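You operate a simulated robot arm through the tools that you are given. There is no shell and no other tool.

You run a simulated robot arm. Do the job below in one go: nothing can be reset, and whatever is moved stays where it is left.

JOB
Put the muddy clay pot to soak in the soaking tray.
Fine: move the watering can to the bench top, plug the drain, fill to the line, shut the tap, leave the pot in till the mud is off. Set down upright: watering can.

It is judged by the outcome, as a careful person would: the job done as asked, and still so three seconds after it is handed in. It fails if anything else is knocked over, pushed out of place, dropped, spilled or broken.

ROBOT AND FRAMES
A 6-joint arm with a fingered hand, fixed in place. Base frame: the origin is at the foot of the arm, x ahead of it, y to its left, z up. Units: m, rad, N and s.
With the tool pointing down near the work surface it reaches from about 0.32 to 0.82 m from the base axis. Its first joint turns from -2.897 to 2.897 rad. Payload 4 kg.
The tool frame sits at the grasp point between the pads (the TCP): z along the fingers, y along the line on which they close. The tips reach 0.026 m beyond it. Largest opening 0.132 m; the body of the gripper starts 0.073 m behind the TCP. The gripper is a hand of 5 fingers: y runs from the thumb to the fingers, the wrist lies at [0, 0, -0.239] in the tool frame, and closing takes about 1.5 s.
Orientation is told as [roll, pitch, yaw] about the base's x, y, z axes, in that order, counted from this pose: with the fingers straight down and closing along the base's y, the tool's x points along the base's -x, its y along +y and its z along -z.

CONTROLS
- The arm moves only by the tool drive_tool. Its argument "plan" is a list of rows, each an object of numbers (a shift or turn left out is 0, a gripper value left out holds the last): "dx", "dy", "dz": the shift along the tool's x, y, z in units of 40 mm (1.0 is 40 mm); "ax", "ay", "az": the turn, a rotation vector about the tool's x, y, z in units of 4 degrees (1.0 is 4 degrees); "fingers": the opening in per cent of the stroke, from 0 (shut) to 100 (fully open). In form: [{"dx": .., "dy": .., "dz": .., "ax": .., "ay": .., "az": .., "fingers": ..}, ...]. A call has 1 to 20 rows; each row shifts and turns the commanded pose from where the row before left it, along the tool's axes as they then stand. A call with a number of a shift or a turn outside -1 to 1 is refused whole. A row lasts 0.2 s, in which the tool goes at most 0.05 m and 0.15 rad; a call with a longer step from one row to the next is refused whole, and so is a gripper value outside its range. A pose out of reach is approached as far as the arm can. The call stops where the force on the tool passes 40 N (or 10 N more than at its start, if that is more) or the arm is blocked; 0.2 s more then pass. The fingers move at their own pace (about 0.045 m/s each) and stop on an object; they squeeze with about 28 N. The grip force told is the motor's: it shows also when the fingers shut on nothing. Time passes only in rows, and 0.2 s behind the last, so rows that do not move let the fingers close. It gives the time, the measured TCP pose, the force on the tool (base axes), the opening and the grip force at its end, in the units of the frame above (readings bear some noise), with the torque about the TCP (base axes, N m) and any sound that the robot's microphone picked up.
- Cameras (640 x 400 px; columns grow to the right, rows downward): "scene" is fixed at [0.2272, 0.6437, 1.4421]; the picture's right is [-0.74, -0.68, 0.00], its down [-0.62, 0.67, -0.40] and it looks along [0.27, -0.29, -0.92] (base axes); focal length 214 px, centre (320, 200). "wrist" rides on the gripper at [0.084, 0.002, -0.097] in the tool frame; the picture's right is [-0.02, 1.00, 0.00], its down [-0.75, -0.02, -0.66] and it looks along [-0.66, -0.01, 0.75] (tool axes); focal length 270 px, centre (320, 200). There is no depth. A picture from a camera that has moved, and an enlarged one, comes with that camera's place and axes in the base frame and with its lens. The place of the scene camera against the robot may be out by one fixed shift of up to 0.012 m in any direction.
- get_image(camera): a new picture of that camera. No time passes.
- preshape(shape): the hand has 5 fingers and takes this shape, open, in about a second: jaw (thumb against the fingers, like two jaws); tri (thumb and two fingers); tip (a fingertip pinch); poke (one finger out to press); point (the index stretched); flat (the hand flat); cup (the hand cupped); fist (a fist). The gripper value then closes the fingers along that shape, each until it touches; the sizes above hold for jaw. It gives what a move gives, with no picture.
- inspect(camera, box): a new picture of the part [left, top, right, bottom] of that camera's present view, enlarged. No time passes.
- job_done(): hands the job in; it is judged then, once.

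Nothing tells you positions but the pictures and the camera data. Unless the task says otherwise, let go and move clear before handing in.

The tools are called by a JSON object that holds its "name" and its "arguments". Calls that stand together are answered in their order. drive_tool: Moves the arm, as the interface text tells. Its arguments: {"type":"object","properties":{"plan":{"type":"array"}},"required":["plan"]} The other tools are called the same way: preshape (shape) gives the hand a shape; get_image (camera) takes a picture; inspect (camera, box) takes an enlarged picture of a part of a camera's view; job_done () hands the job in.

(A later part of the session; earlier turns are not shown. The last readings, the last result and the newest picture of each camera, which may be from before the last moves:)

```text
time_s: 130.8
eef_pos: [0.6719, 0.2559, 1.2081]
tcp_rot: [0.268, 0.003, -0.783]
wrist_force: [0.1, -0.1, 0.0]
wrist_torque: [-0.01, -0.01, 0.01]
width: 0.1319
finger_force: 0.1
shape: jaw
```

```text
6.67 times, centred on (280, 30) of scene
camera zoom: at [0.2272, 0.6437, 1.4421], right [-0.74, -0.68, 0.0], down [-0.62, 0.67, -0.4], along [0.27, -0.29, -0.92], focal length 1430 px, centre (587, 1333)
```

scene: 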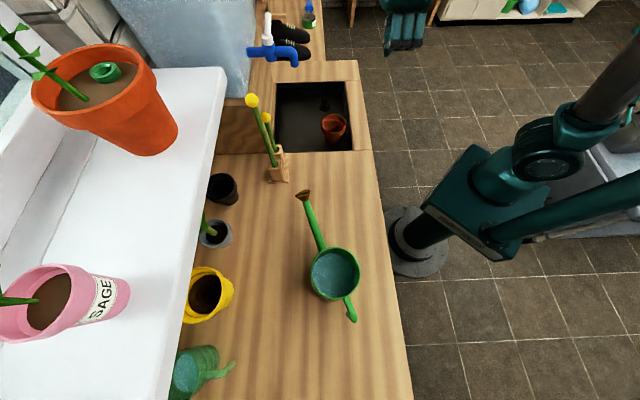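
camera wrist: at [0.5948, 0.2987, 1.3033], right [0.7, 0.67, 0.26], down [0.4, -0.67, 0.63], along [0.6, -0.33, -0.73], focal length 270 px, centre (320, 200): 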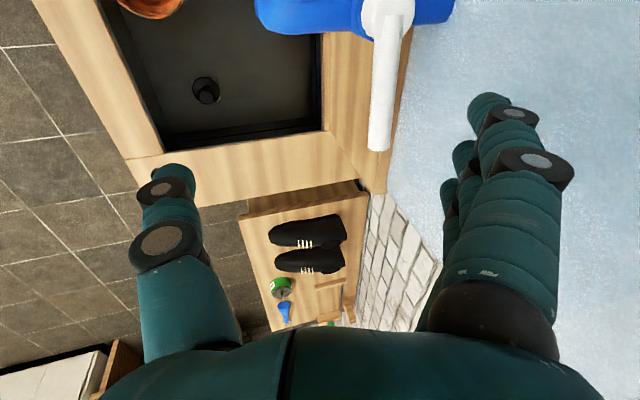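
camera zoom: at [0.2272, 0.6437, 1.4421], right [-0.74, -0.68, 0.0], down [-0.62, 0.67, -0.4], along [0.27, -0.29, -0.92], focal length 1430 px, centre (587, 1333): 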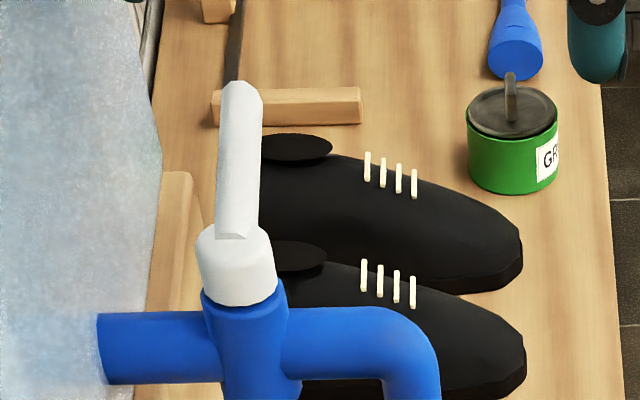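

This view is ideal: the lever lies between the thumb and the finger row. I'll shift slightly toward the wall and lower the fingers behind the lever.

{"name": "drive_tool", "arguments": {"plan": [{"dy": 0.07, "dz": 0.2}, {"dy": -0.06, "dz": 0.28}, {"dy": -0.06, "dz": 0.28}, {}]}}

{"name": "get_image", "arguments": {"camera": "wrist"}}

{"name": "inspect", "arguments": {"camera": "scene", "box": [240, 0, 320, 60]}}

```text
time_s: 131.8
eef_pos: [0.678, 0.2574, 1.1779]
tcp_rot: [0.268, 0.004, -0.782]
wrist_force: [-0.1, 0.2, 0.9]
wrist_torque: [0.0, 0.03, 0.0]
width: 0.1321
finger_force: 0.0
shape: jaw
```

```text
taken
camera wrist: at [0.6003, 0.301, 1.2732], right [0.69, 0.67, 0.26], down [0.4, -0.67, 0.63], along [0.6, -0.33, -0.73], focal length 270 px, centre (320, 200)
```

wrist: 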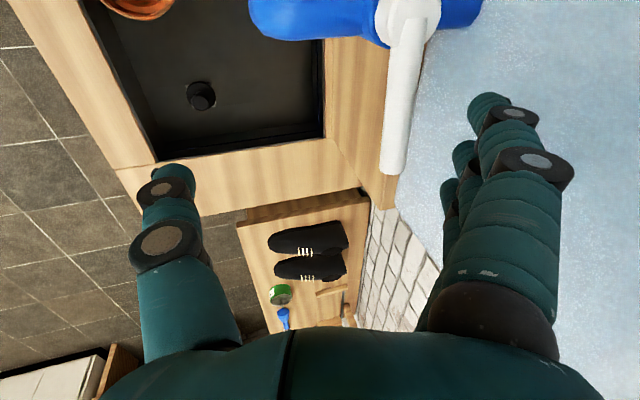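

```text
6.67 times, centred on (280, 30) of scene
camera zoom: at [0.2272, 0.6437, 1.4421], right [-0.74, -0.68, 0.0], down [-0.62, 0.67, -0.4], along [0.27, -0.29, -0.92], focal length 1430 px, centre (587, 1333)
```

zoom: 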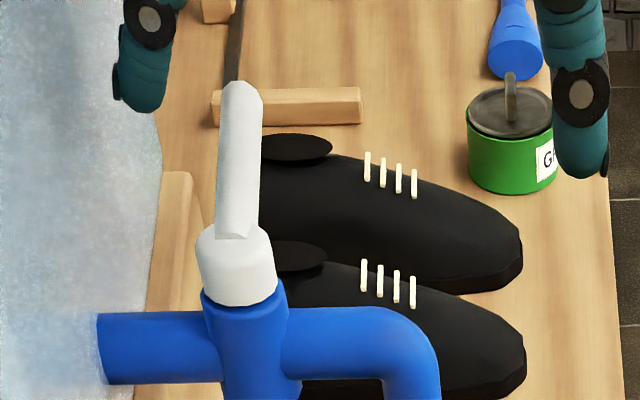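

The index tip is now on the wall side of the lever. I'll lower 3.5 cm so the fingers are behind it.

{"name": "drive_tool", "arguments": {"plan": [{"dy": -0.115, "dz": 0.42}, {"dy": -0.115, "dz": 0.42}, {}]}}

{"name": "get_image", "arguments": {"camera": "wrist"}}

{"name": "inspect", "arguments": {"camera": "scene", "box": [240, 0, 320, 60]}}

```text
time_s: 132.6
eef_pos: [0.6778, 0.2598, 1.1438]
tcp_rot: [0.266, 0.004, -0.783]
wrist_force: [0.2, -0.4, -0.5]
wrist_torque: [-0.01, 0.02, 0.03]
width: 0.1322
finger_force: 0.0
shape: jaw
```

```text
taken
camera wrist: at [0.6003, 0.3024, 1.2383], right [0.7, 0.67, 0.26], down [0.4, -0.67, 0.63], along [0.6, -0.33, -0.73], focal length 270 px, centre (320, 200)
```

wrist: 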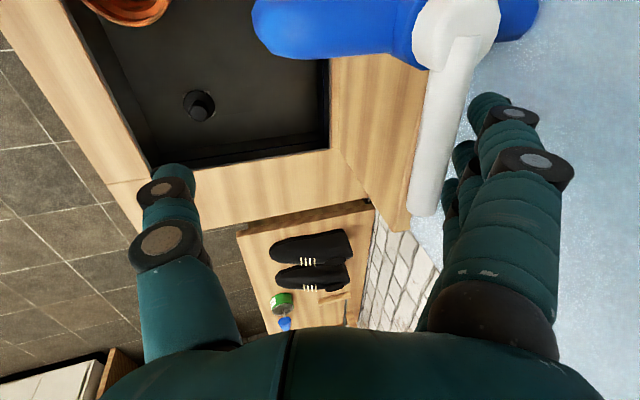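

```text
6.67 times, centred on (280, 30) of scene
camera zoom: at [0.2272, 0.6437, 1.4421], right [-0.74, -0.68, 0.0], down [-0.62, 0.67, -0.4], along [0.27, -0.29, -0.92], focal length 1430 px, centre (587, 1333)
```

zoom: 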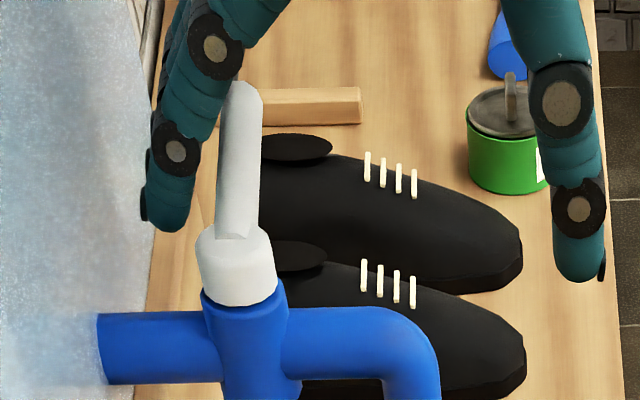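

The finger row is neatly behind the lever. I'll pull gently outward from the wall and watch how the lever responds.

{"name": "drive_tool", "arguments": {"plan": [{"dy": -0.24, "dz": -0.066}, {"dy": -0.24, "dz": -0.066}, {"dy": -0.12, "dz": -0.033}, {}]}}

{"name": "inspect", "arguments": {"camera": "scene", "box": [240, 0, 340, 80]}}

{"name": "get_image", "arguments": {"camera": "wrist"}}

```text
time_s: 133.6
eef_pos: [0.6617, 0.2457, 1.1452]
tcp_rot: [0.264, 0.005, -0.782]
wrist_force: [0.3, 1.0, -1.3]
wrist_torque: [0.0, 0.0, 0.0]
width: 0.1319
finger_force: 0.0
shape: jaw
```

```text
5.00 times, centred on (290, 40) of scene
camera zoom: at [0.2272, 0.6437, 1.4421], right [-0.74, -0.68, 0.0], down [-0.62, 0.67, -0.4], along [0.27, -0.29, -0.92], focal length 1072 px, centre (470, 1000)
```

zoom: 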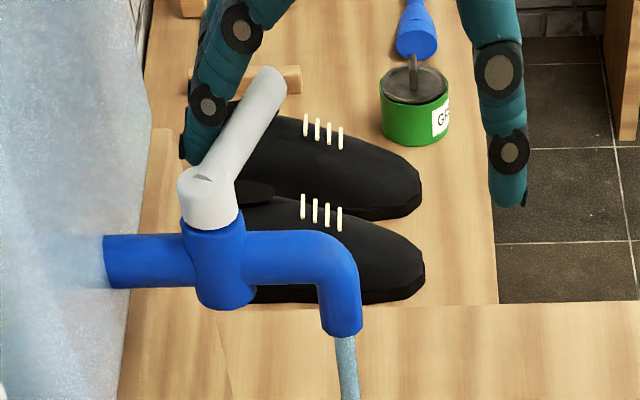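

```text
taken
camera wrist: at [0.5845, 0.2872, 1.2399], right [0.7, 0.67, 0.26], down [0.4, -0.67, 0.63], along [0.59, -0.33, -0.73], focal length 270 px, centre (320, 200)
```

wrist: 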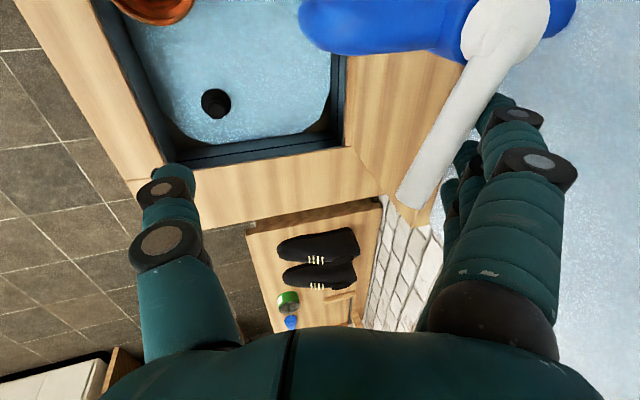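

Water is already running with the lever part-way open, and it spreads quickly. Time only passes in moves, so I'll check the level against the blue line right now.

{"name": "inspect", "arguments": {"camera": "scene", "box": [265, 60, 375, 160]}}

{"name": "inspect", "arguments": {"camera": "wrist", "box": [80, 0, 380, 190]}}

```text
4.00 times, centred on (320, 110) of scene
camera zoom: at [0.2272, 0.6437, 1.4421], right [-0.74, -0.68, 0.0], down [-0.62, 0.67, -0.4], along [0.27, -0.29, -0.92], focal length 858 px, centre (320, 560)
```

zoom: 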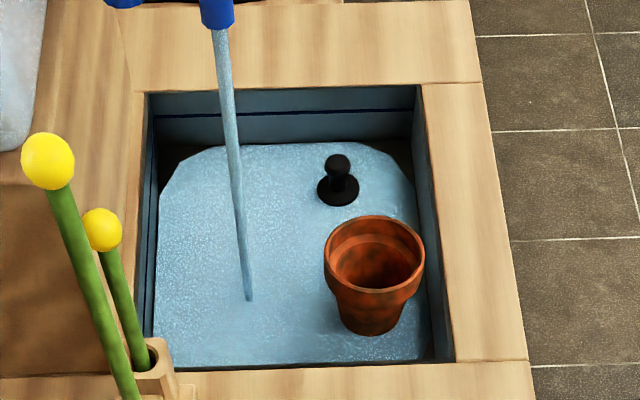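

```text
2.11 times, centred on (230, 95) of wrist
camera zoom: at [0.5845, 0.2872, 1.2399], right [0.7, 0.67, 0.26], down [0.4, -0.67, 0.63], along [0.59, -0.33, -0.73], focal length 569 px, centre (510, 421)
```

zoom: 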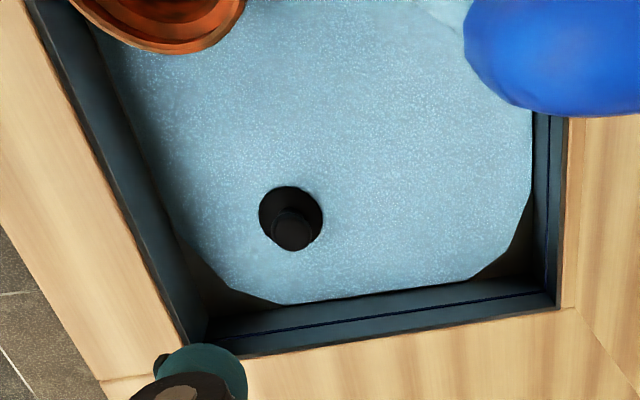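

The level is only just covering the floor. I'll move the hand around to the front side of the lever now, ready to push it shut, checking the level as I go.

{"name": "drive_tool", "arguments": {"plan": [{"dy": 0.16, "dz": -0.6}, {"dy": 0.16, "dz": -0.6}]}}

{"name": "inspect", "arguments": {"camera": "scene", "box": [265, 20, 375, 160]}}

```text
time_s: 134.2
eef_pos: [0.6587, 0.2422, 1.1928]
tcp_rot: [0.267, 0.004, -0.786]
wrist_force: [0.3, 0.4, -0.1]
wrist_torque: [-0.03, -0.01, 0.01]
width: 0.1321
finger_force: 0.0
shape: jaw
```

```text
2.86 times, centred on (320, 90) of scene
camera zoom: at [0.2272, 0.6437, 1.4421], right [-0.74, -0.68, 0.0], down [-0.62, 0.67, -0.4], along [0.27, -0.29, -0.92], focal length 613 px, centre (320, 514)
```

zoom: 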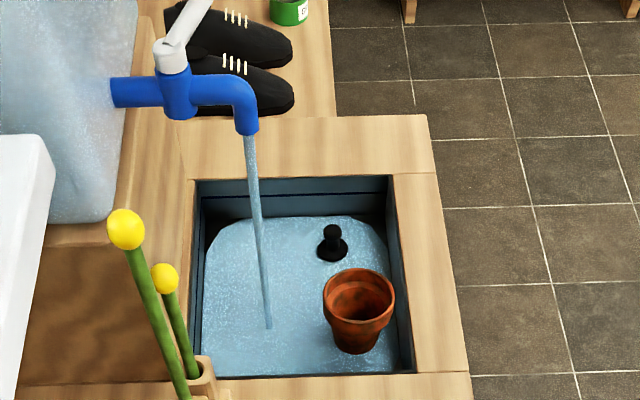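

{"name": "drive_tool", "arguments": {"plan": [{"dy": -0.93, "dz": -0.25}, {"dy": -0.93, "dz": -0.25}]}}

{"name": "inspect", "arguments": {"camera": "scene", "box": [240, 0, 380, 160]}}

{"name": "get_image", "arguments": {"camera": "wrist"}}

```text
time_s: 134.8
eef_pos: [0.62, 0.1885, 1.2046]
tcp_rot: [0.263, 0.005, -0.782]
wrist_force: [-0.2, 0.9, -0.5]
wrist_torque: [-0.01, 0.01, -0.01]
width: 0.1322
finger_force: 0.0
shape: jaw
out of reach, approached as far as the arm can: row 2
```

```text
2.50 times, centred on (310, 80) of scene
camera zoom: at [0.2272, 0.6437, 1.4421], right [-0.74, -0.68, 0.0], down [-0.62, 0.67, -0.4], along [0.27, -0.29, -0.92], focal length 536 px, centre (345, 500)
```

zoom: 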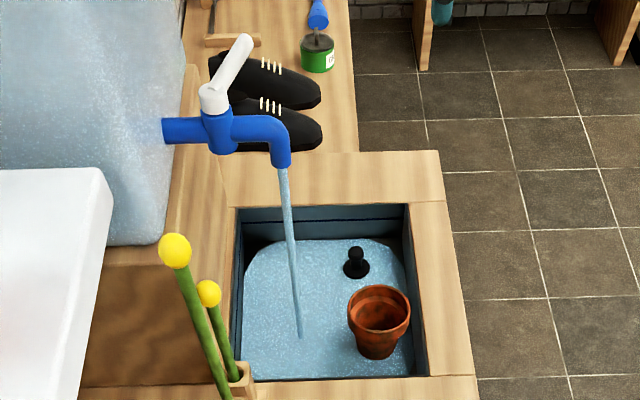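

```text
taken
camera wrist: at [0.5419, 0.2304, 1.3004], right [0.7, 0.67, 0.26], down [0.41, -0.66, 0.63], along [0.59, -0.33, -0.73], focal length 270 px, centre (320, 200)
```

wrist: 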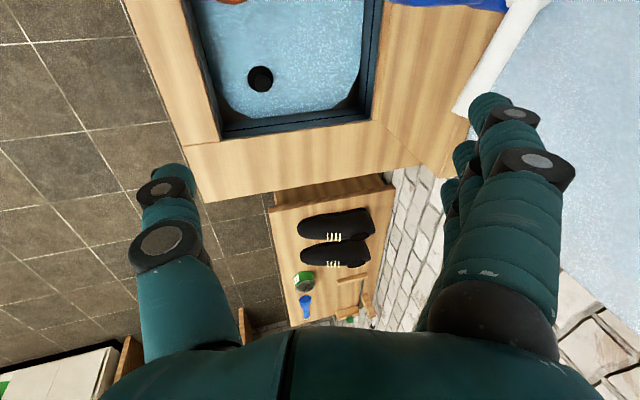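

The level is rising only slowly, so there's time. I'll level the hand and lower the finger row to the lever's front side, ready to push it shut.

{"name": "drive_tool", "arguments": {"plan": [{"ax": 0.95, "dy": -0.15, "dz": 0.25, "dx": 0.06}, {"ax": 0.95, "dy": -0.1, "dz": 0.25, "dx": 0.06}, {"ax": 0.95, "dy": -0.1, "dz": 0.25, "dx": 0.06}, {"ax": 0.95, "dy": -0.05, "dz": 0.25, "dx": 0.06}]}}

{"name": "inspect", "arguments": {"camera": "scene", "box": [240, 0, 380, 160]}}

{"name": "get_image", "arguments": {"camera": "wrist"}}

```text
time_s: 135.8
eef_pos: [0.6063, 0.1895, 1.1691]
tcp_rot: [0.034, 0.0, -0.782]
wrist_force: [0.0, 0.0, 1.0]
wrist_torque: [-0.02, -0.02, -0.03]
width: 0.1318
finger_force: 0.2
shape: jaw
out of reach, approached as far as the arm can: row 4
```

```text
2.50 times, centred on (310, 80) of scene
camera zoom: at [0.2272, 0.6437, 1.4421], right [-0.74, -0.68, 0.0], down [-0.62, 0.67, -0.4], along [0.27, -0.29, -0.92], focal length 536 px, centre (345, 500)
```

zoom: 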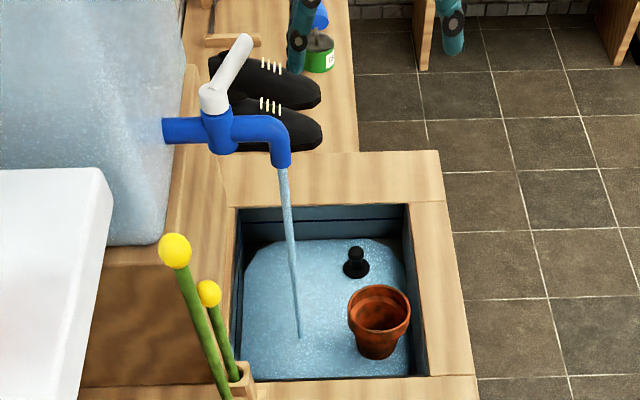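

```text
taken
camera wrist: at [0.5449, 0.2483, 1.267], right [0.72, 0.69, 0.03], down [0.51, -0.56, 0.66], along [0.47, -0.45, -0.75], focal length 270 px, centre (320, 200)
```

wrist: 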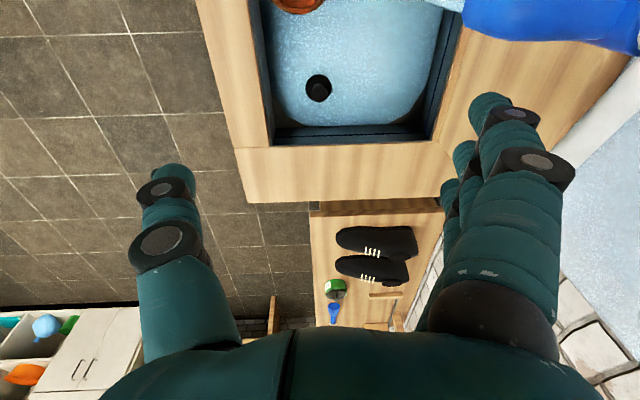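

The fingers now hang in front of the lever, ready to push it closed. I'll check the water level closely.

{"name": "inspect", "arguments": {"camera": "scene", "box": [295, 75, 355, 125]}}

{"name": "inspect", "arguments": {"camera": "wrist", "box": [240, 0, 480, 160]}}

```text
8.00 times, centred on (325, 100) of scene
camera zoom: at [0.2272, 0.6437, 1.4421], right [-0.74, -0.68, 0.0], down [-0.62, 0.67, -0.4], along [0.27, -0.29, -0.92], focal length 1716 px, centre (280, 1000)
```

zoom: 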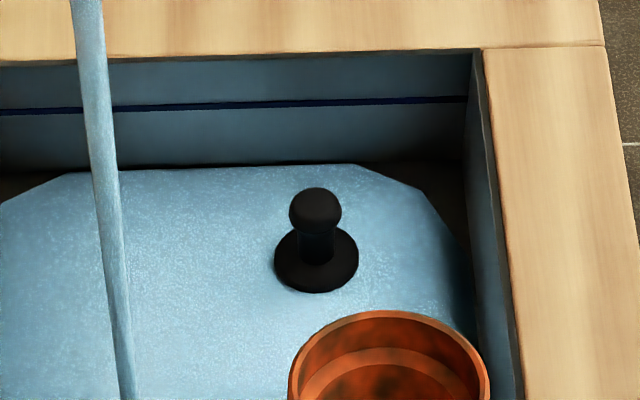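

```text
2.50 times, centred on (360, 80) of wrist
camera zoom: at [0.5449, 0.2483, 1.267], right [0.72, 0.69, 0.03], down [0.51, -0.56, 0.66], along [0.47, -0.45, -0.75], focal length 676 px, centre (220, 500)
```

zoom: 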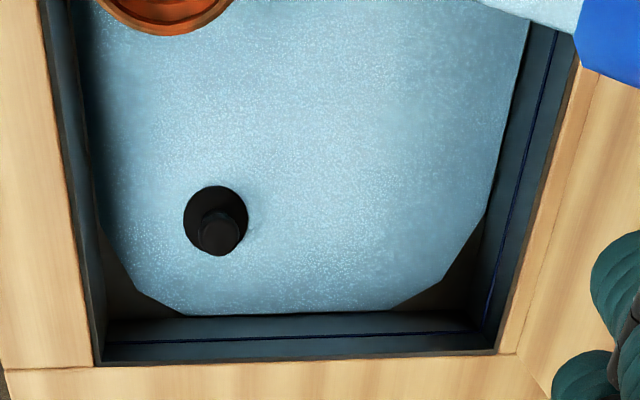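

The depth is only a few millimetres so far. I'll lower the fingertips slightly into position and wait while it fills, checking periodically.

{"name": "drive_tool", "arguments": {"plan": [{"dz": 0.2}, {}, {}, {}, {}, {}, {}, {}, {}, {}, {}, {}, {}, {}, {}, {}, {}, {}, {}, {}]}}

{"name": "inspect", "arguments": {"camera": "scene", "box": [295, 75, 355, 125]}}

{"name": "inspect", "arguments": {"camera": "scene", "box": [240, 0, 380, 160]}}

```text
time_s: 140.0
eef_pos: [0.6047, 0.1889, 1.1604]
tcp_rot: [0.004, 0.002, -0.781]
wrist_force: [0.6, -0.3, -0.4]
wrist_torque: [0.02, 0.0, 0.03]
width: 0.1321
finger_force: 0.1
shape: jaw
```

```text
8.00 times, centred on (325, 100) of scene
camera zoom: at [0.2272, 0.6437, 1.4421], right [-0.74, -0.68, 0.0], down [-0.62, 0.67, -0.4], along [0.27, -0.29, -0.92], focal length 1716 px, centre (280, 1000)
```

zoom: 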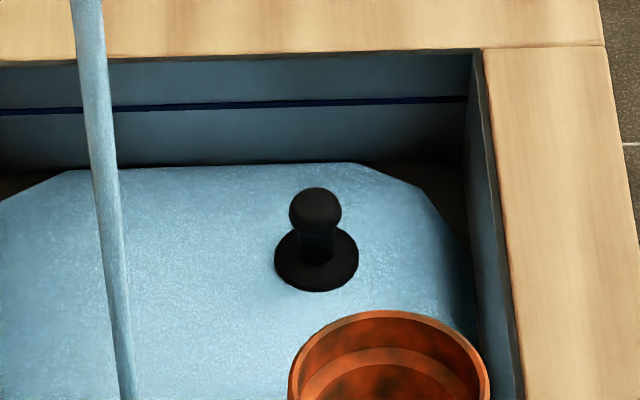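

```text
2.50 times, centred on (310, 80) of scene
camera zoom: at [0.2272, 0.6437, 1.4421], right [-0.74, -0.68, 0.0], down [-0.62, 0.67, -0.4], along [0.27, -0.29, -0.92], focal length 536 px, centre (345, 500)
```

zoom: 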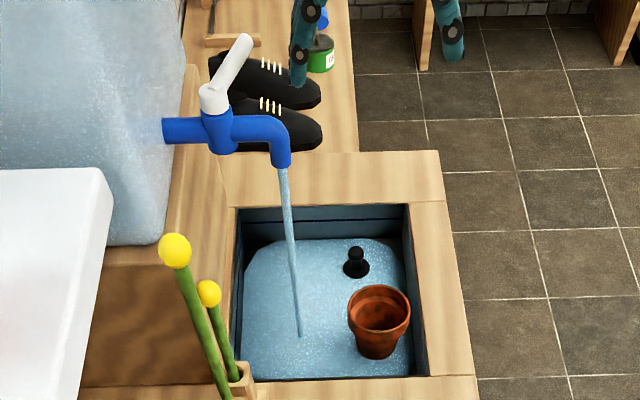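

It's rising only about a millimetre in four seconds at this small opening. I'll open the lever further by hooking behind it again and pulling it to about 60°.

{"name": "drive_tool", "arguments": {"plan": [{"dz": -0.7, "ax": -0.95}, {"dz": -0.6, "ax": -0.95}, {"ax": -0.95, "dy": 0.5, "dz": 0.05}, {"ax": -0.95, "dy": 0.6, "dz": 0.1}, {"dy": 0.6, "dz": 0.16}, {"dy": 0.6, "dz": 0.16}, {}]}}

{"name": "get_image", "arguments": {"camera": "wrist"}}

{"name": "inspect", "arguments": {"camera": "scene", "box": [240, 0, 340, 80]}}

```text
time_s: 141.6
eef_pos: [0.6717, 0.2557, 1.2144]
tcp_rot: [0.268, 0.003, -0.784]
wrist_force: [-0.9, 0.9, 0.7]
wrist_torque: [0.01, 0.01, 0.01]
width: 0.1319
finger_force: 0.1
shape: jaw
```

```text
taken
camera wrist: at [0.5945, 0.2971, 1.3102], right [0.7, 0.67, 0.26], down [0.4, -0.67, 0.63], along [0.6, -0.33, -0.73], focal length 270 px, centre (320, 200)
```

wrist: 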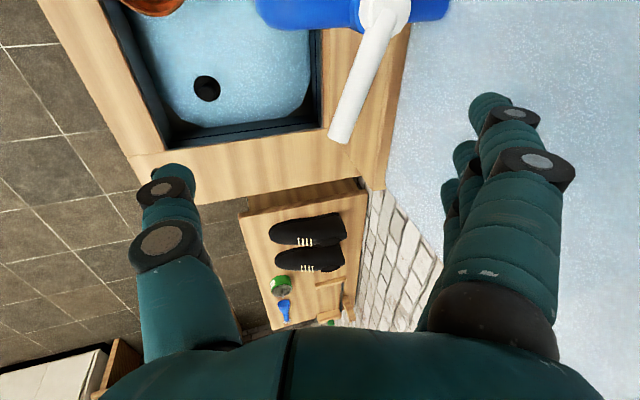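

```text
5.00 times, centred on (290, 40) of scene
camera zoom: at [0.2272, 0.6437, 1.4421], right [-0.74, -0.68, 0.0], down [-0.62, 0.67, -0.4], along [0.27, -0.29, -0.92], focal length 1072 px, centre (470, 1000)
```

zoom: 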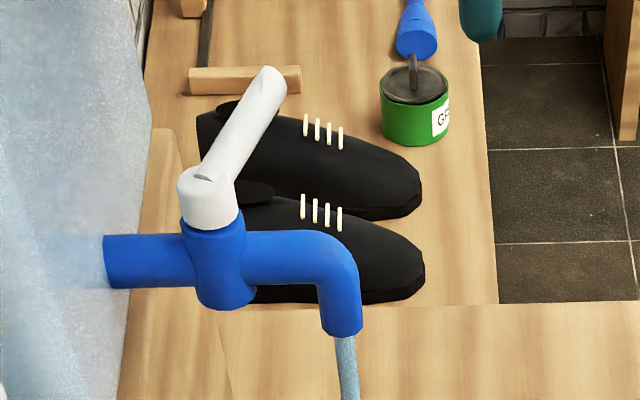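

{"name": "drive_tool", "arguments": {"plan": [{"dy": -0.155, "dz": 0.57}, {"dy": -0.155, "dz": 0.57}, {"dy": -0.155, "dz": 0.57}, {}, {"dy": -0.3, "dz": -0.08}, {"dy": -0.3, "dz": -0.08}, {"dy": -0.3, "dz": -0.08}, {"dy": -0.25, "dz": -0.07}, {}]}}

{"name": "get_image", "arguments": {"camera": "wrist"}}

{"name": "inspect", "arguments": {"camera": "scene", "box": [240, 0, 380, 160]}}

```text
time_s: 143.6
eef_pos: [0.6555, 0.2262, 1.1576]
tcp_rot: [0.264, 0.004, -0.782]
wrist_force: [1.0, -0.3, 0.8]
wrist_torque: [-0.01, -0.01, -0.02]
width: 0.132
finger_force: 0.0
shape: jaw
out of reach, approached as far as the arm can: row 6, 7, 8
```

```text
taken
camera wrist: at [0.5787, 0.2695, 1.2532], right [0.7, 0.67, 0.26], down [0.4, -0.67, 0.63], along [0.59, -0.33, -0.73], focal length 270 px, centre (320, 200)
```

wrist: 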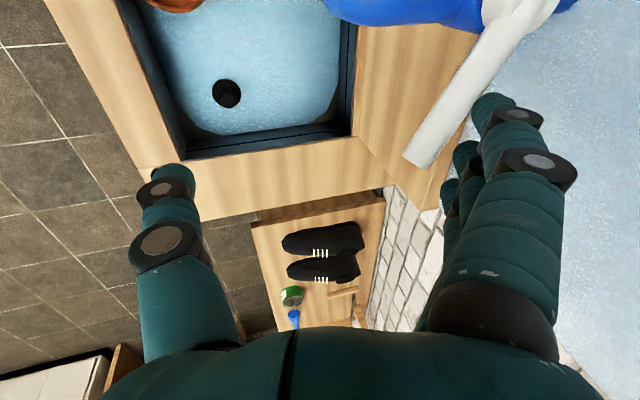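

```text
2.50 times, centred on (310, 80) of scene
camera zoom: at [0.2272, 0.6437, 1.4421], right [-0.74, -0.68, 0.0], down [-0.62, 0.67, -0.4], along [0.27, -0.29, -0.92], focal length 536 px, centre (345, 500)
```

zoom: 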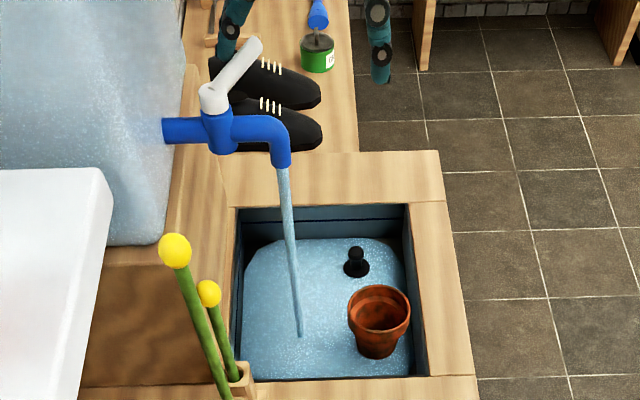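

The roll angle limits the pull here. I'll level the hand while continuing to draw the lever outward.

{"name": "drive_tool", "arguments": {"plan": [{"ax": 0.95, "dx": 0.05, "dy": -0.08, "dz": -0.03}, {"ax": 0.95, "dx": 0.05, "dy": -0.1, "dz": -0.03}, {"ax": 0.95, "dx": 0.05, "dy": -0.15, "dz": -0.02}, {"ax": 0.95, "dx": 0.05, "dy": -0.2}, {"dy": -0.25}, {"dy": -0.2}, {}]}}

{"name": "get_image", "arguments": {"camera": "wrist"}}

{"name": "inspect", "arguments": {"camera": "scene", "box": [240, 0, 380, 160]}}

```text
time_s: 145.2
eef_pos: [0.6294, 0.2062, 1.1607]
tcp_rot: [0.002, 0.002, -0.783]
wrist_force: [0.1, 0.2, 0.5]
wrist_torque: [-0.03, -0.02, -0.08]
width: 0.1319
finger_force: 0.0
shape: jaw
out of reach, approached as far as the arm can: row 4
```

```text
taken
camera wrist: at [0.5705, 0.2679, 1.2584], right [0.72, 0.69, 0.0], down [0.52, -0.54, 0.66], along [0.46, -0.47, -0.76], focal length 270 px, centre (320, 200)
```

wrist: 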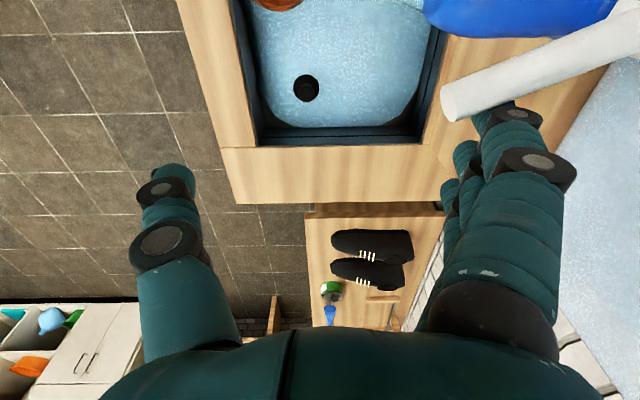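

```text
2.50 times, centred on (310, 80) of scene
camera zoom: at [0.2272, 0.6437, 1.4421], right [-0.74, -0.68, 0.0], down [-0.62, 0.67, -0.4], along [0.27, -0.29, -0.92], focal length 536 px, centre (345, 500)
```

zoom: 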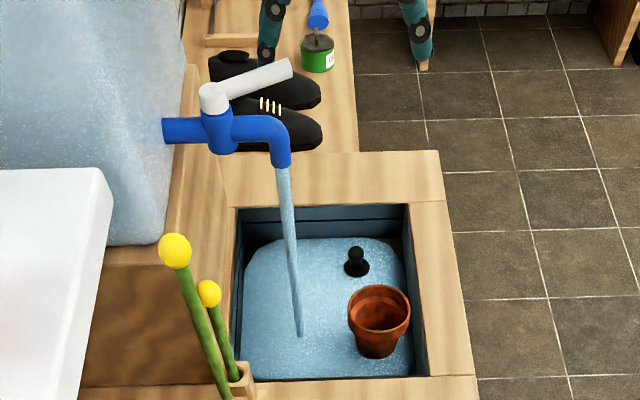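

The lever is now about 68° open and the stream is stronger. I'll move the hand over to the far side of the lever so I can sweep it shut when the level reaches the line, checking the level as I go.

{"name": "drive_tool", "arguments": {"plan": [{"dz": -0.65}, {"dz": -0.65}, {"dx": 0.85, "dy": -0.13}, {"dx": 0.9, "dy": -0.13}, {"dx": 0.9, "dy": -0.13}, {}]}}

{"name": "get_image", "arguments": {"camera": "wrist"}}

{"name": "inspect", "arguments": {"camera": "scene", "box": [240, 0, 380, 160]}}

{"name": "inspect", "arguments": {"camera": "scene", "box": [295, 75, 355, 125]}}

```text
time_s: 146.6
eef_pos: [0.5406, 0.2706, 1.2128]
tcp_rot: [0.003, 0.004, -0.782]
wrist_force: [0.6, 0.4, 0.5]
wrist_torque: [-0.02, 0.01, 0.01]
width: 0.132
finger_force: 0.1
shape: jaw
```

```text
taken
camera wrist: at [0.4817, 0.3316, 1.3104], right [0.72, 0.69, 0.0], down [0.52, -0.54, 0.66], along [0.46, -0.47, -0.76], focal length 270 px, centre (320, 200)
```

wrist: 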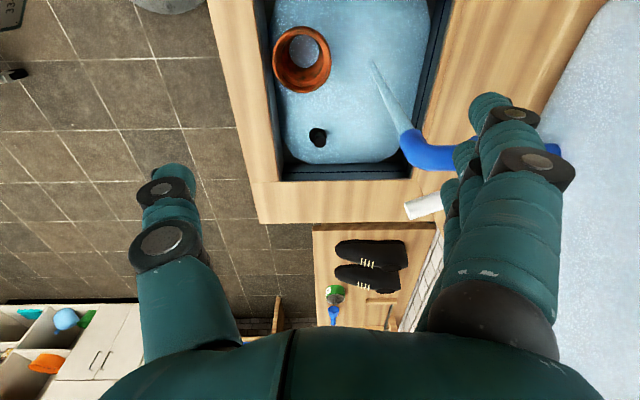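

```text
2.50 times, centred on (310, 80) of scene
camera zoom: at [0.2272, 0.6437, 1.4421], right [-0.74, -0.68, 0.0], down [-0.62, 0.67, -0.4], along [0.27, -0.29, -0.92], focal length 536 px, centre (345, 500)
```

zoom: 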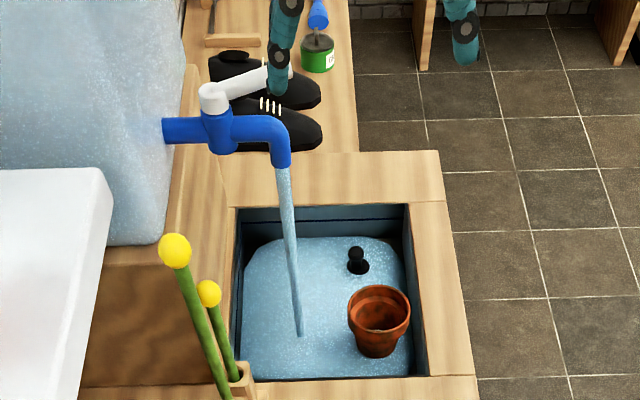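

```text
8.00 times, centred on (325, 100) of scene
camera zoom: at [0.2272, 0.6437, 1.4421], right [-0.74, -0.68, 0.0], down [-0.62, 0.67, -0.4], along [0.27, -0.29, -0.92], focal length 1716 px, centre (280, 1000)
```

zoom: 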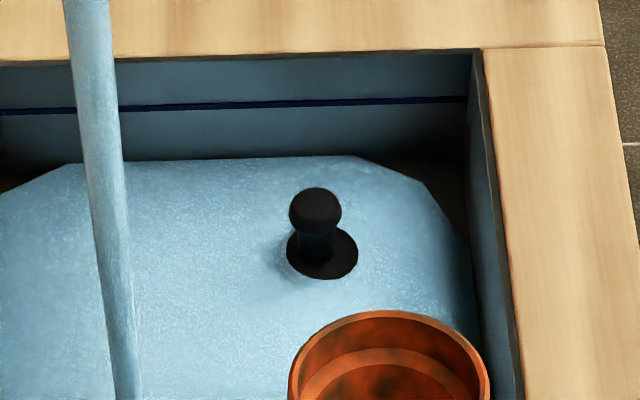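

The level is now rising faster, roughly a fifth of the way to the line. I'll lower the fingers beside the lever on its far side and keep checking.

{"name": "drive_tool", "arguments": {"plan": [{"dz": 0.6}, {"dz": 0.6}, {}]}}

{"name": "get_image", "arguments": {"camera": "wrist"}}

{"name": "inspect", "arguments": {"camera": "scene", "box": [240, 0, 340, 80]}}

{"name": "inspect", "arguments": {"camera": "scene", "box": [295, 75, 355, 125]}}

```text
time_s: 147.4
eef_pos: [0.5437, 0.2703, 1.1642]
tcp_rot: [0.001, 0.005, -0.781]
wrist_force: [-0.8, -0.7, 0.5]
wrist_torque: [-0.01, 0.01, 0.0]
width: 0.1319
finger_force: 0.1
shape: jaw
```

```text
taken
camera wrist: at [0.4837, 0.3312, 1.2631], right [0.72, 0.69, 0.0], down [0.52, -0.54, 0.66], along [0.46, -0.47, -0.76], focal length 270 px, centre (320, 200)
```

wrist: 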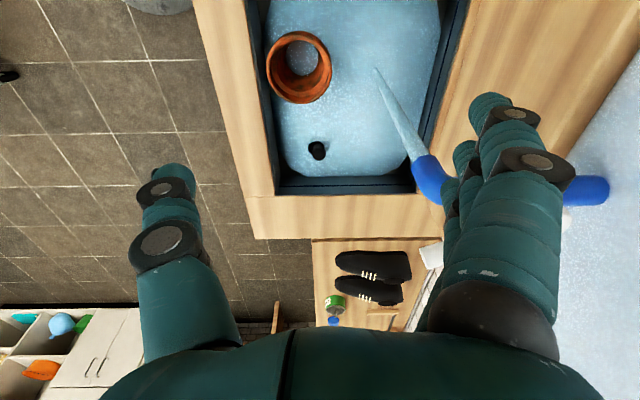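

```text
5.00 times, centred on (290, 40) of scene
camera zoom: at [0.2272, 0.6437, 1.4421], right [-0.74, -0.68, 0.0], down [-0.62, 0.67, -0.4], along [0.27, -0.29, -0.92], focal length 1072 px, centre (470, 1000)
```

zoom: 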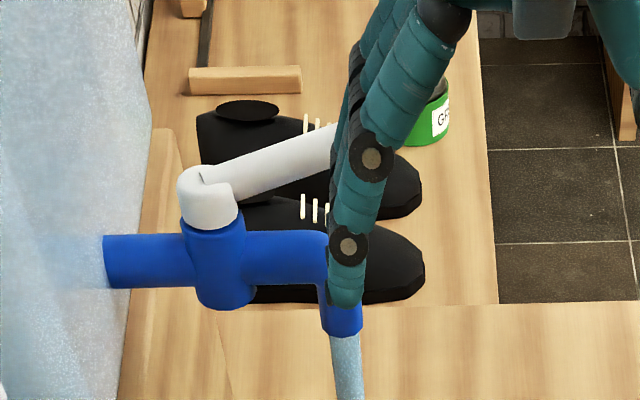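

```text
8.00 times, centred on (325, 100) of scene
camera zoom: at [0.2272, 0.6437, 1.4421], right [-0.74, -0.68, 0.0], down [-0.62, 0.67, -0.4], along [0.27, -0.29, -0.92], focal length 1716 px, centre (280, 1000)
```

zoom: 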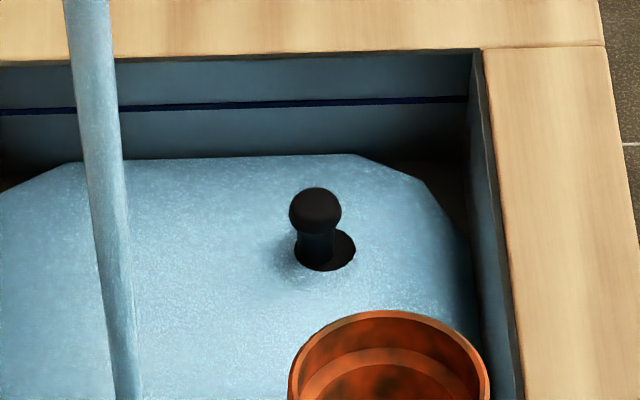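

The level is rising about 1.2 mm per second. I'll wait in steps and recheck.

{"name": "drive_tool", "arguments": {"plan": [{}, {}, {}, {}, {}, {}, {}, {}, {}, {}, {}, {}, {}, {}, {}, {}, {}, {}, {}, {}]}}

{"name": "inspect", "arguments": {"camera": "scene", "box": [295, 75, 355, 125]}}

{"name": "inspect", "arguments": {"camera": "wrist", "box": [240, 0, 480, 200]}}

```text
time_s: 151.6
eef_pos: [0.5437, 0.2697, 1.1652]
tcp_rot: [0.002, 0.002, -0.783]
wrist_force: [0.2, -0.6, 0.6]
wrist_torque: [0.01, -0.02, 0.02]
width: 0.1322
finger_force: 0.1
shape: jaw
```

```text
8.00 times, centred on (325, 100) of scene
camera zoom: at [0.2272, 0.6437, 1.4421], right [-0.74, -0.68, 0.0], down [-0.62, 0.67, -0.4], along [0.27, -0.29, -0.92], focal length 1716 px, centre (280, 1000)
```

zoom: 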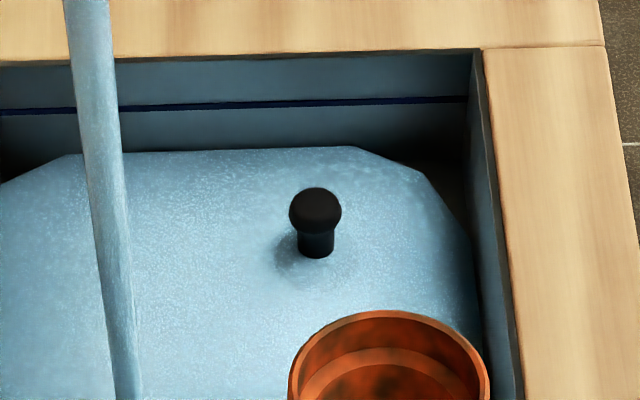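

```text
2.00 times, centred on (360, 100) of wrist
camera zoom: at [0.4839, 0.3311, 1.2632], right [0.72, 0.69, 0.0], down [0.52, -0.54, 0.66], along [0.46, -0.47, -0.76], focal length 541 px, centre (240, 400)
```

zoom: 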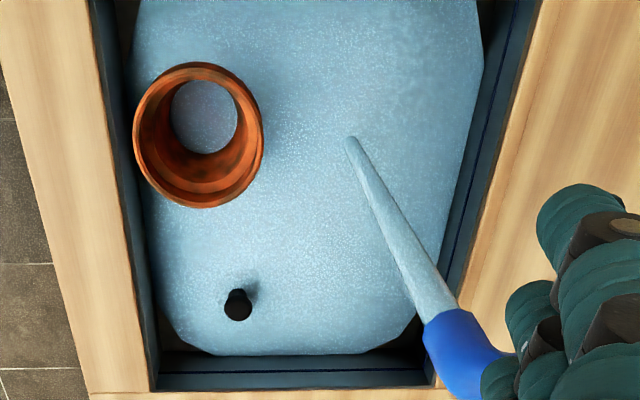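

About a third of the way to the line. I'll keep waiting.

{"name": "drive_tool", "arguments": {"plan": [{}, {}, {}, {}, {}, {}, {}, {}, {}, {}, {}, {}, {}, {}, {}, {}, {}, {}, {}, {}]}}

{"name": "drive_tool", "arguments": {"plan": [{}, {}, {}, {}, {}, {}, {}, {}, {}, {}, {}, {}, {}, {}, {}, {}, {}, {}, {}, {}]}}

{"name": "inspect", "arguments": {"camera": "scene", "box": [295, 75, 355, 125]}}

{"name": "inspect", "arguments": {"camera": "scene", "box": [265, 60, 375, 160]}}

```text
time_s: 155.8
eef_pos: [0.5429, 0.2705, 1.1649]
tcp_rot: [0.002, 0.004, -0.78]
wrist_force: [0.3, -0.1, 0.0]
wrist_torque: [0.0, -0.01, -0.02]
width: 0.132
finger_force: 0.1
shape: jaw
```

```text
time_s: 160.0
eef_pos: [0.5422, 0.2718, 1.1653]
tcp_rot: [0.001, 0.002, -0.782]
wrist_force: [0.3, 0.0, -0.7]
wrist_torque: [0.02, 0.03, 0.02]
width: 0.1319
finger_force: 0.0
shape: jaw
```

```text
8.00 times, centred on (325, 100) of scene
camera zoom: at [0.2272, 0.6437, 1.4421], right [-0.74, -0.68, 0.0], down [-0.62, 0.67, -0.4], along [0.27, -0.29, -0.92], focal length 1716 px, centre (280, 1000)
```

zoom: 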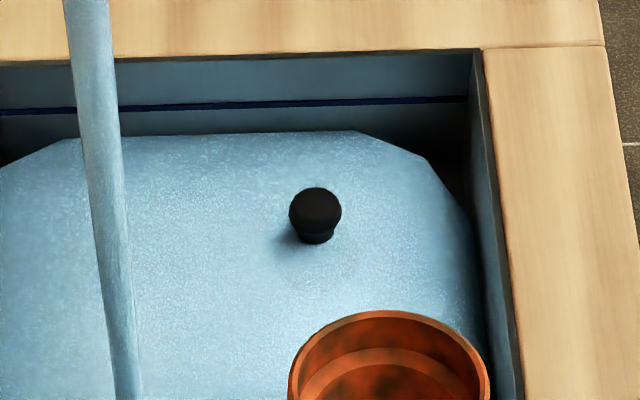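

```text
4.00 times, centred on (320, 110) of scene
camera zoom: at [0.2272, 0.6437, 1.4421], right [-0.74, -0.68, 0.0], down [-0.62, 0.67, -0.4], along [0.27, -0.29, -0.92], focal length 858 px, centre (320, 560)
```

zoom: 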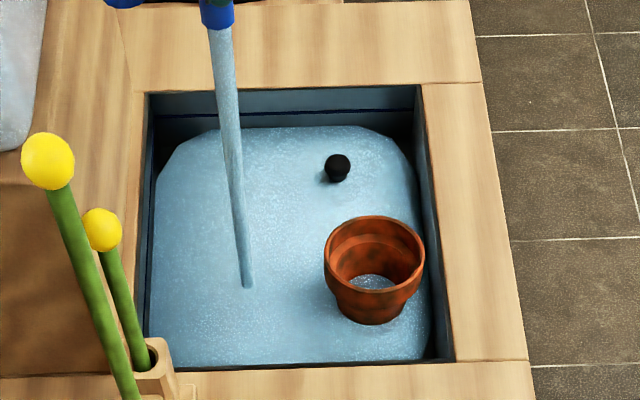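

Roughly 60% of the way, with about 15 s left at this rate. I'll wait 8 s and check again.

{"name": "drive_tool", "arguments": {"plan": [{}, {}, {}, {}, {}, {}, {}, {}, {}, {}, {}, {}, {}, {}, {}, {}, {}, {}, {}, {}]}}

{"name": "drive_tool", "arguments": {"plan": [{}, {}, {}, {}, {}, {}, {}, {}, {}, {}, {}, {}, {}, {}, {}]}}

{"name": "inspect", "arguments": {"camera": "scene", "box": [295, 75, 355, 125]}}

{"name": "inspect", "arguments": {"camera": "wrist", "box": [240, 0, 480, 200]}}

```text
time_s: 164.2
eef_pos: [0.5434, 0.2709, 1.1645]
tcp_rot: [0.002, 0.004, -0.781]
wrist_force: [0.3, 0.5, 0.1]
wrist_torque: [0.03, -0.03, -0.03]
width: 0.1323
finger_force: 0.0
shape: jaw
```

```text
time_s: 167.4
eef_pos: [0.5437, 0.2703, 1.1666]
tcp_rot: [0.003, 0.003, -0.78]
wrist_force: [-0.4, -0.6, 0.4]
wrist_torque: [-0.01, -0.02, 0.01]
width: 0.132
finger_force: 0.0
shape: jaw
```

```text
8.00 times, centred on (325, 100) of scene
camera zoom: at [0.2272, 0.6437, 1.4421], right [-0.74, -0.68, 0.0], down [-0.62, 0.67, -0.4], along [0.27, -0.29, -0.92], focal length 1716 px, centre (280, 1000)
```

zoom: 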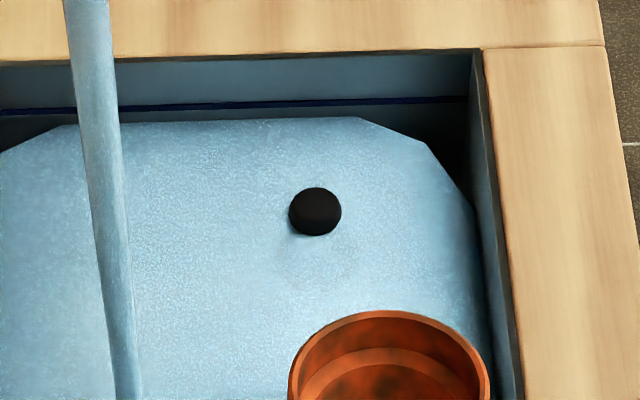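

```text
2.00 times, centred on (360, 100) of wrist
camera zoom: at [0.4839, 0.3311, 1.2632], right [0.72, 0.69, 0.0], down [0.52, -0.54, 0.66], along [0.46, -0.47, -0.76], focal length 541 px, centre (240, 400)
```

zoom: 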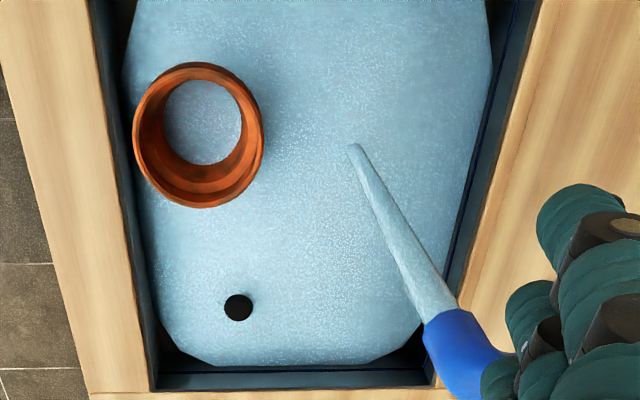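

{"name": "inspect", "arguments": {"camera": "wrist", "box": [400, 0, 480, 60]}}

{"name": "inspect", "arguments": {"camera": "wrist", "box": [280, 150, 400, 200]}}

{"name": "inspect", "arguments": {"camera": "scene", "box": [265, 75, 305, 160]}}

{"name": "inspect", "arguments": {"camera": "scene", "box": [300, 80, 340, 105]}}

```text
6.67 times, centred on (440, 30) of wrist
camera zoom: at [0.4839, 0.3311, 1.2632], right [0.72, 0.69, 0.0], down [0.52, -0.54, 0.66], along [0.46, -0.47, -0.76], focal length 1802 px, centre (-480, 1333)
```

zoom: 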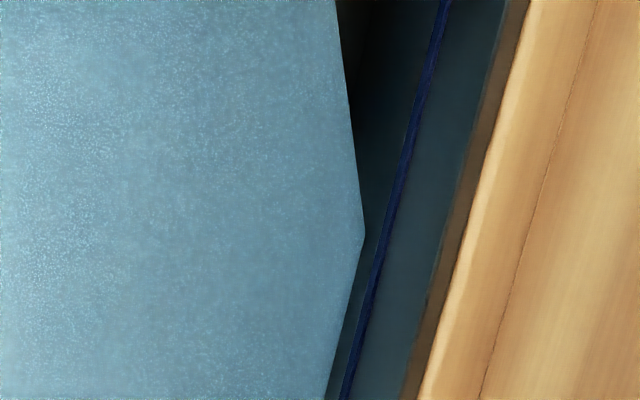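

```text
5.33 times, centred on (340, 175) of wrist
camera zoom: at [0.4839, 0.3311, 1.2632], right [0.72, 0.69, 0.0], down [0.52, -0.54, 0.66], along [0.46, -0.47, -0.76], focal length 1442 px, centre (213, 333)
```

zoom: 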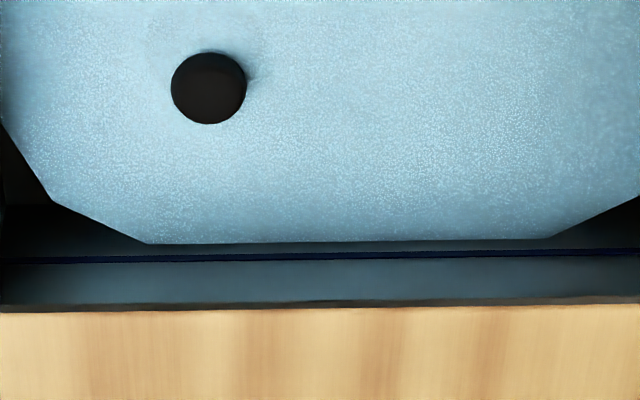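

```text
4.71 times, centred on (285, 118) of scene
camera zoom: at [0.2272, 0.6437, 1.4421], right [-0.74, -0.68, 0.0], down [-0.62, 0.67, -0.4], along [0.27, -0.29, -0.92], focal length 1009 px, centre (485, 588)
```

zoom: 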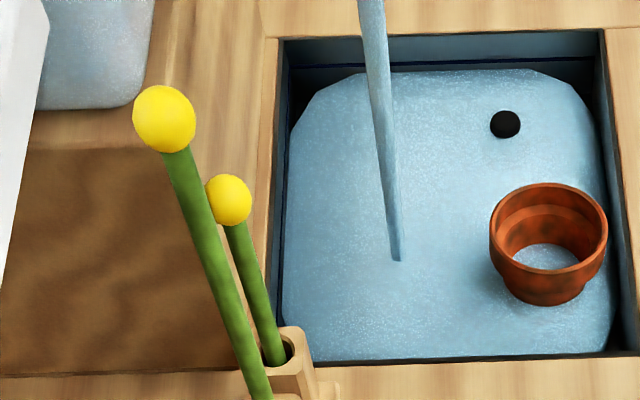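

```text
16.00 times, centred on (320, 92) of scene
camera zoom: at [0.2272, 0.6437, 1.4421], right [-0.74, -0.68, 0.0], down [-0.62, 0.67, -0.4], along [0.27, -0.29, -0.92], focal length 3432 px, centre (320, 1920)
```

zoom: 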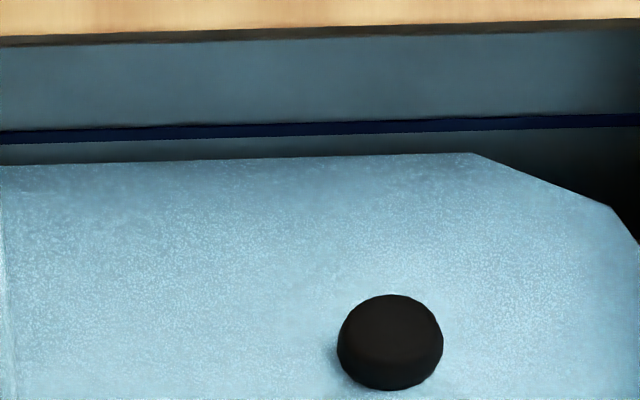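

The surface is about 6 mm below the line's centre and rising about 0.9 mm per second. I'll wait about 4 s more before closing.

{"name": "drive_tool", "arguments": {"plan": [{}, {}, {}, {}, {}, {}, {}, {}, {}, {}, {}, {}, {}, {}, {}, {}, {}, {}, {}]}}

{"name": "inspect", "arguments": {"camera": "scene", "box": [300, 80, 340, 105]}}

{"name": "inspect", "arguments": {"camera": "wrist", "box": [280, 150, 400, 200]}}

```text
time_s: 171.4
eef_pos: [0.5427, 0.2702, 1.1642]
tcp_rot: [0.001, 0.005, -0.784]
wrist_force: [-0.7, 0.1, -0.2]
wrist_torque: [-0.02, -0.01, -0.01]
width: 0.1322
finger_force: 0.1
shape: jaw
```

```text
16.00 times, centred on (320, 92) of scene
camera zoom: at [0.2272, 0.6437, 1.4421], right [-0.74, -0.68, 0.0], down [-0.62, 0.67, -0.4], along [0.27, -0.29, -0.92], focal length 3432 px, centre (320, 1920)
```

zoom: 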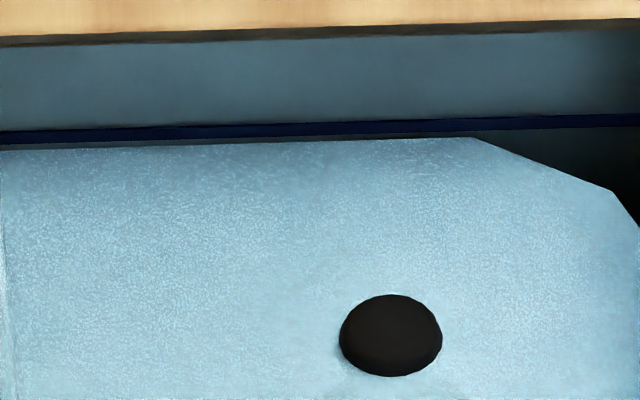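

```text
5.33 times, centred on (340, 175) of wrist
camera zoom: at [0.4839, 0.3311, 1.2632], right [0.72, 0.69, 0.0], down [0.52, -0.54, 0.66], along [0.46, -0.47, -0.76], focal length 1442 px, centre (213, 333)
```

zoom: 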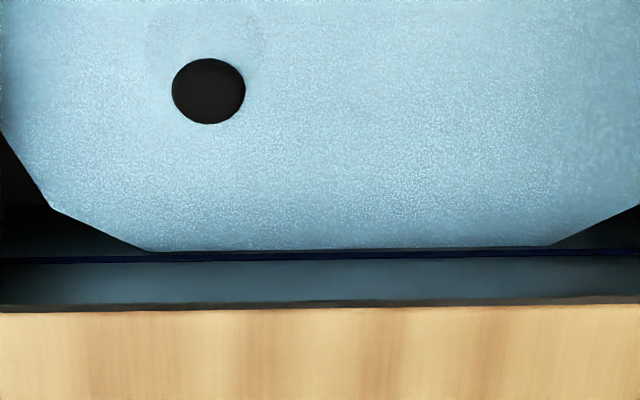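

About 2.4 mm below the line. I'll wait under a second and then sweep the lever toward shut.

{"name": "drive_tool", "arguments": {"plan": [{}, {}, {}, {"dx": -0.47}, {"dx": -0.47}, {"dx": -0.47}]}}

{"name": "inspect", "arguments": {"camera": "scene", "box": [240, 0, 340, 80]}}

{"name": "inspect", "arguments": {"camera": "scene", "box": [300, 80, 340, 105]}}

{"name": "get_image", "arguments": {"camera": "wrist"}}

```text
time_s: 172.8
eef_pos: [0.5828, 0.2317, 1.1636]
tcp_rot: [0.002, 0.005, -0.784]
wrist_force: [0.1, 0.6, -0.2]
wrist_torque: [0.01, 0.0, 0.02]
width: 0.1317
finger_force: 0.1
shape: jaw
```

```text
5.00 times, centred on (290, 40) of scene
camera zoom: at [0.2272, 0.6437, 1.4421], right [-0.74, -0.68, 0.0], down [-0.62, 0.67, -0.4], along [0.27, -0.29, -0.92], focal length 1072 px, centre (470, 1000)
```

zoom: 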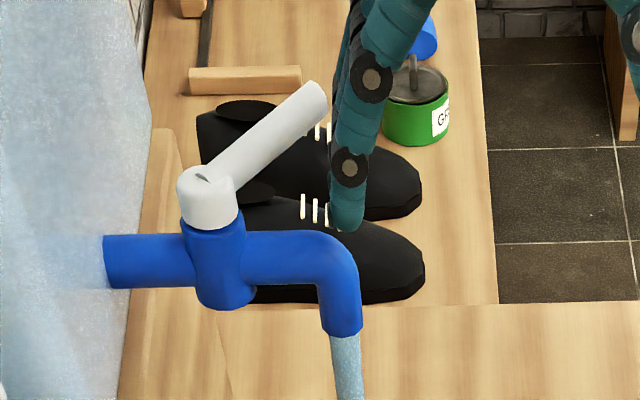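

```text
16.00 times, centred on (320, 92) of scene
camera zoom: at [0.2272, 0.6437, 1.4421], right [-0.74, -0.68, 0.0], down [-0.62, 0.67, -0.4], along [0.27, -0.29, -0.92], focal length 3432 px, centre (320, 1920)
```

zoom: 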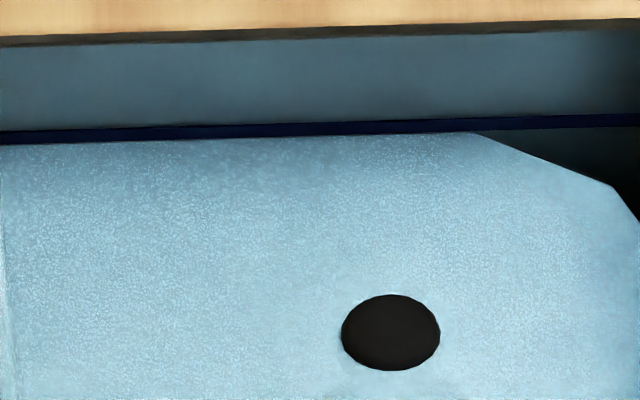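

```text
taken
camera wrist: at [0.5229, 0.2919, 1.2615], right [0.72, 0.69, 0.0], down [0.52, -0.54, 0.66], along [0.46, -0.47, -0.76], focal length 270 px, centre (320, 200)
```

wrist: 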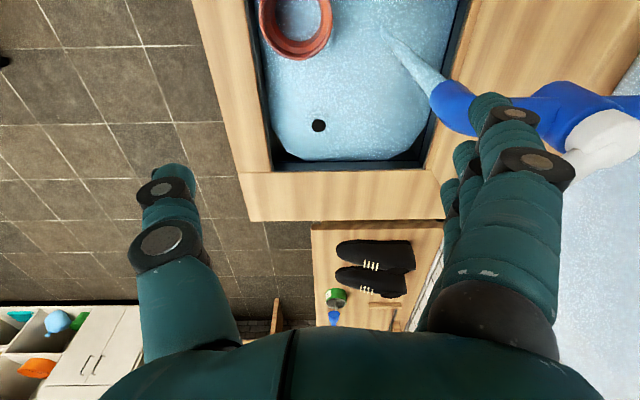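

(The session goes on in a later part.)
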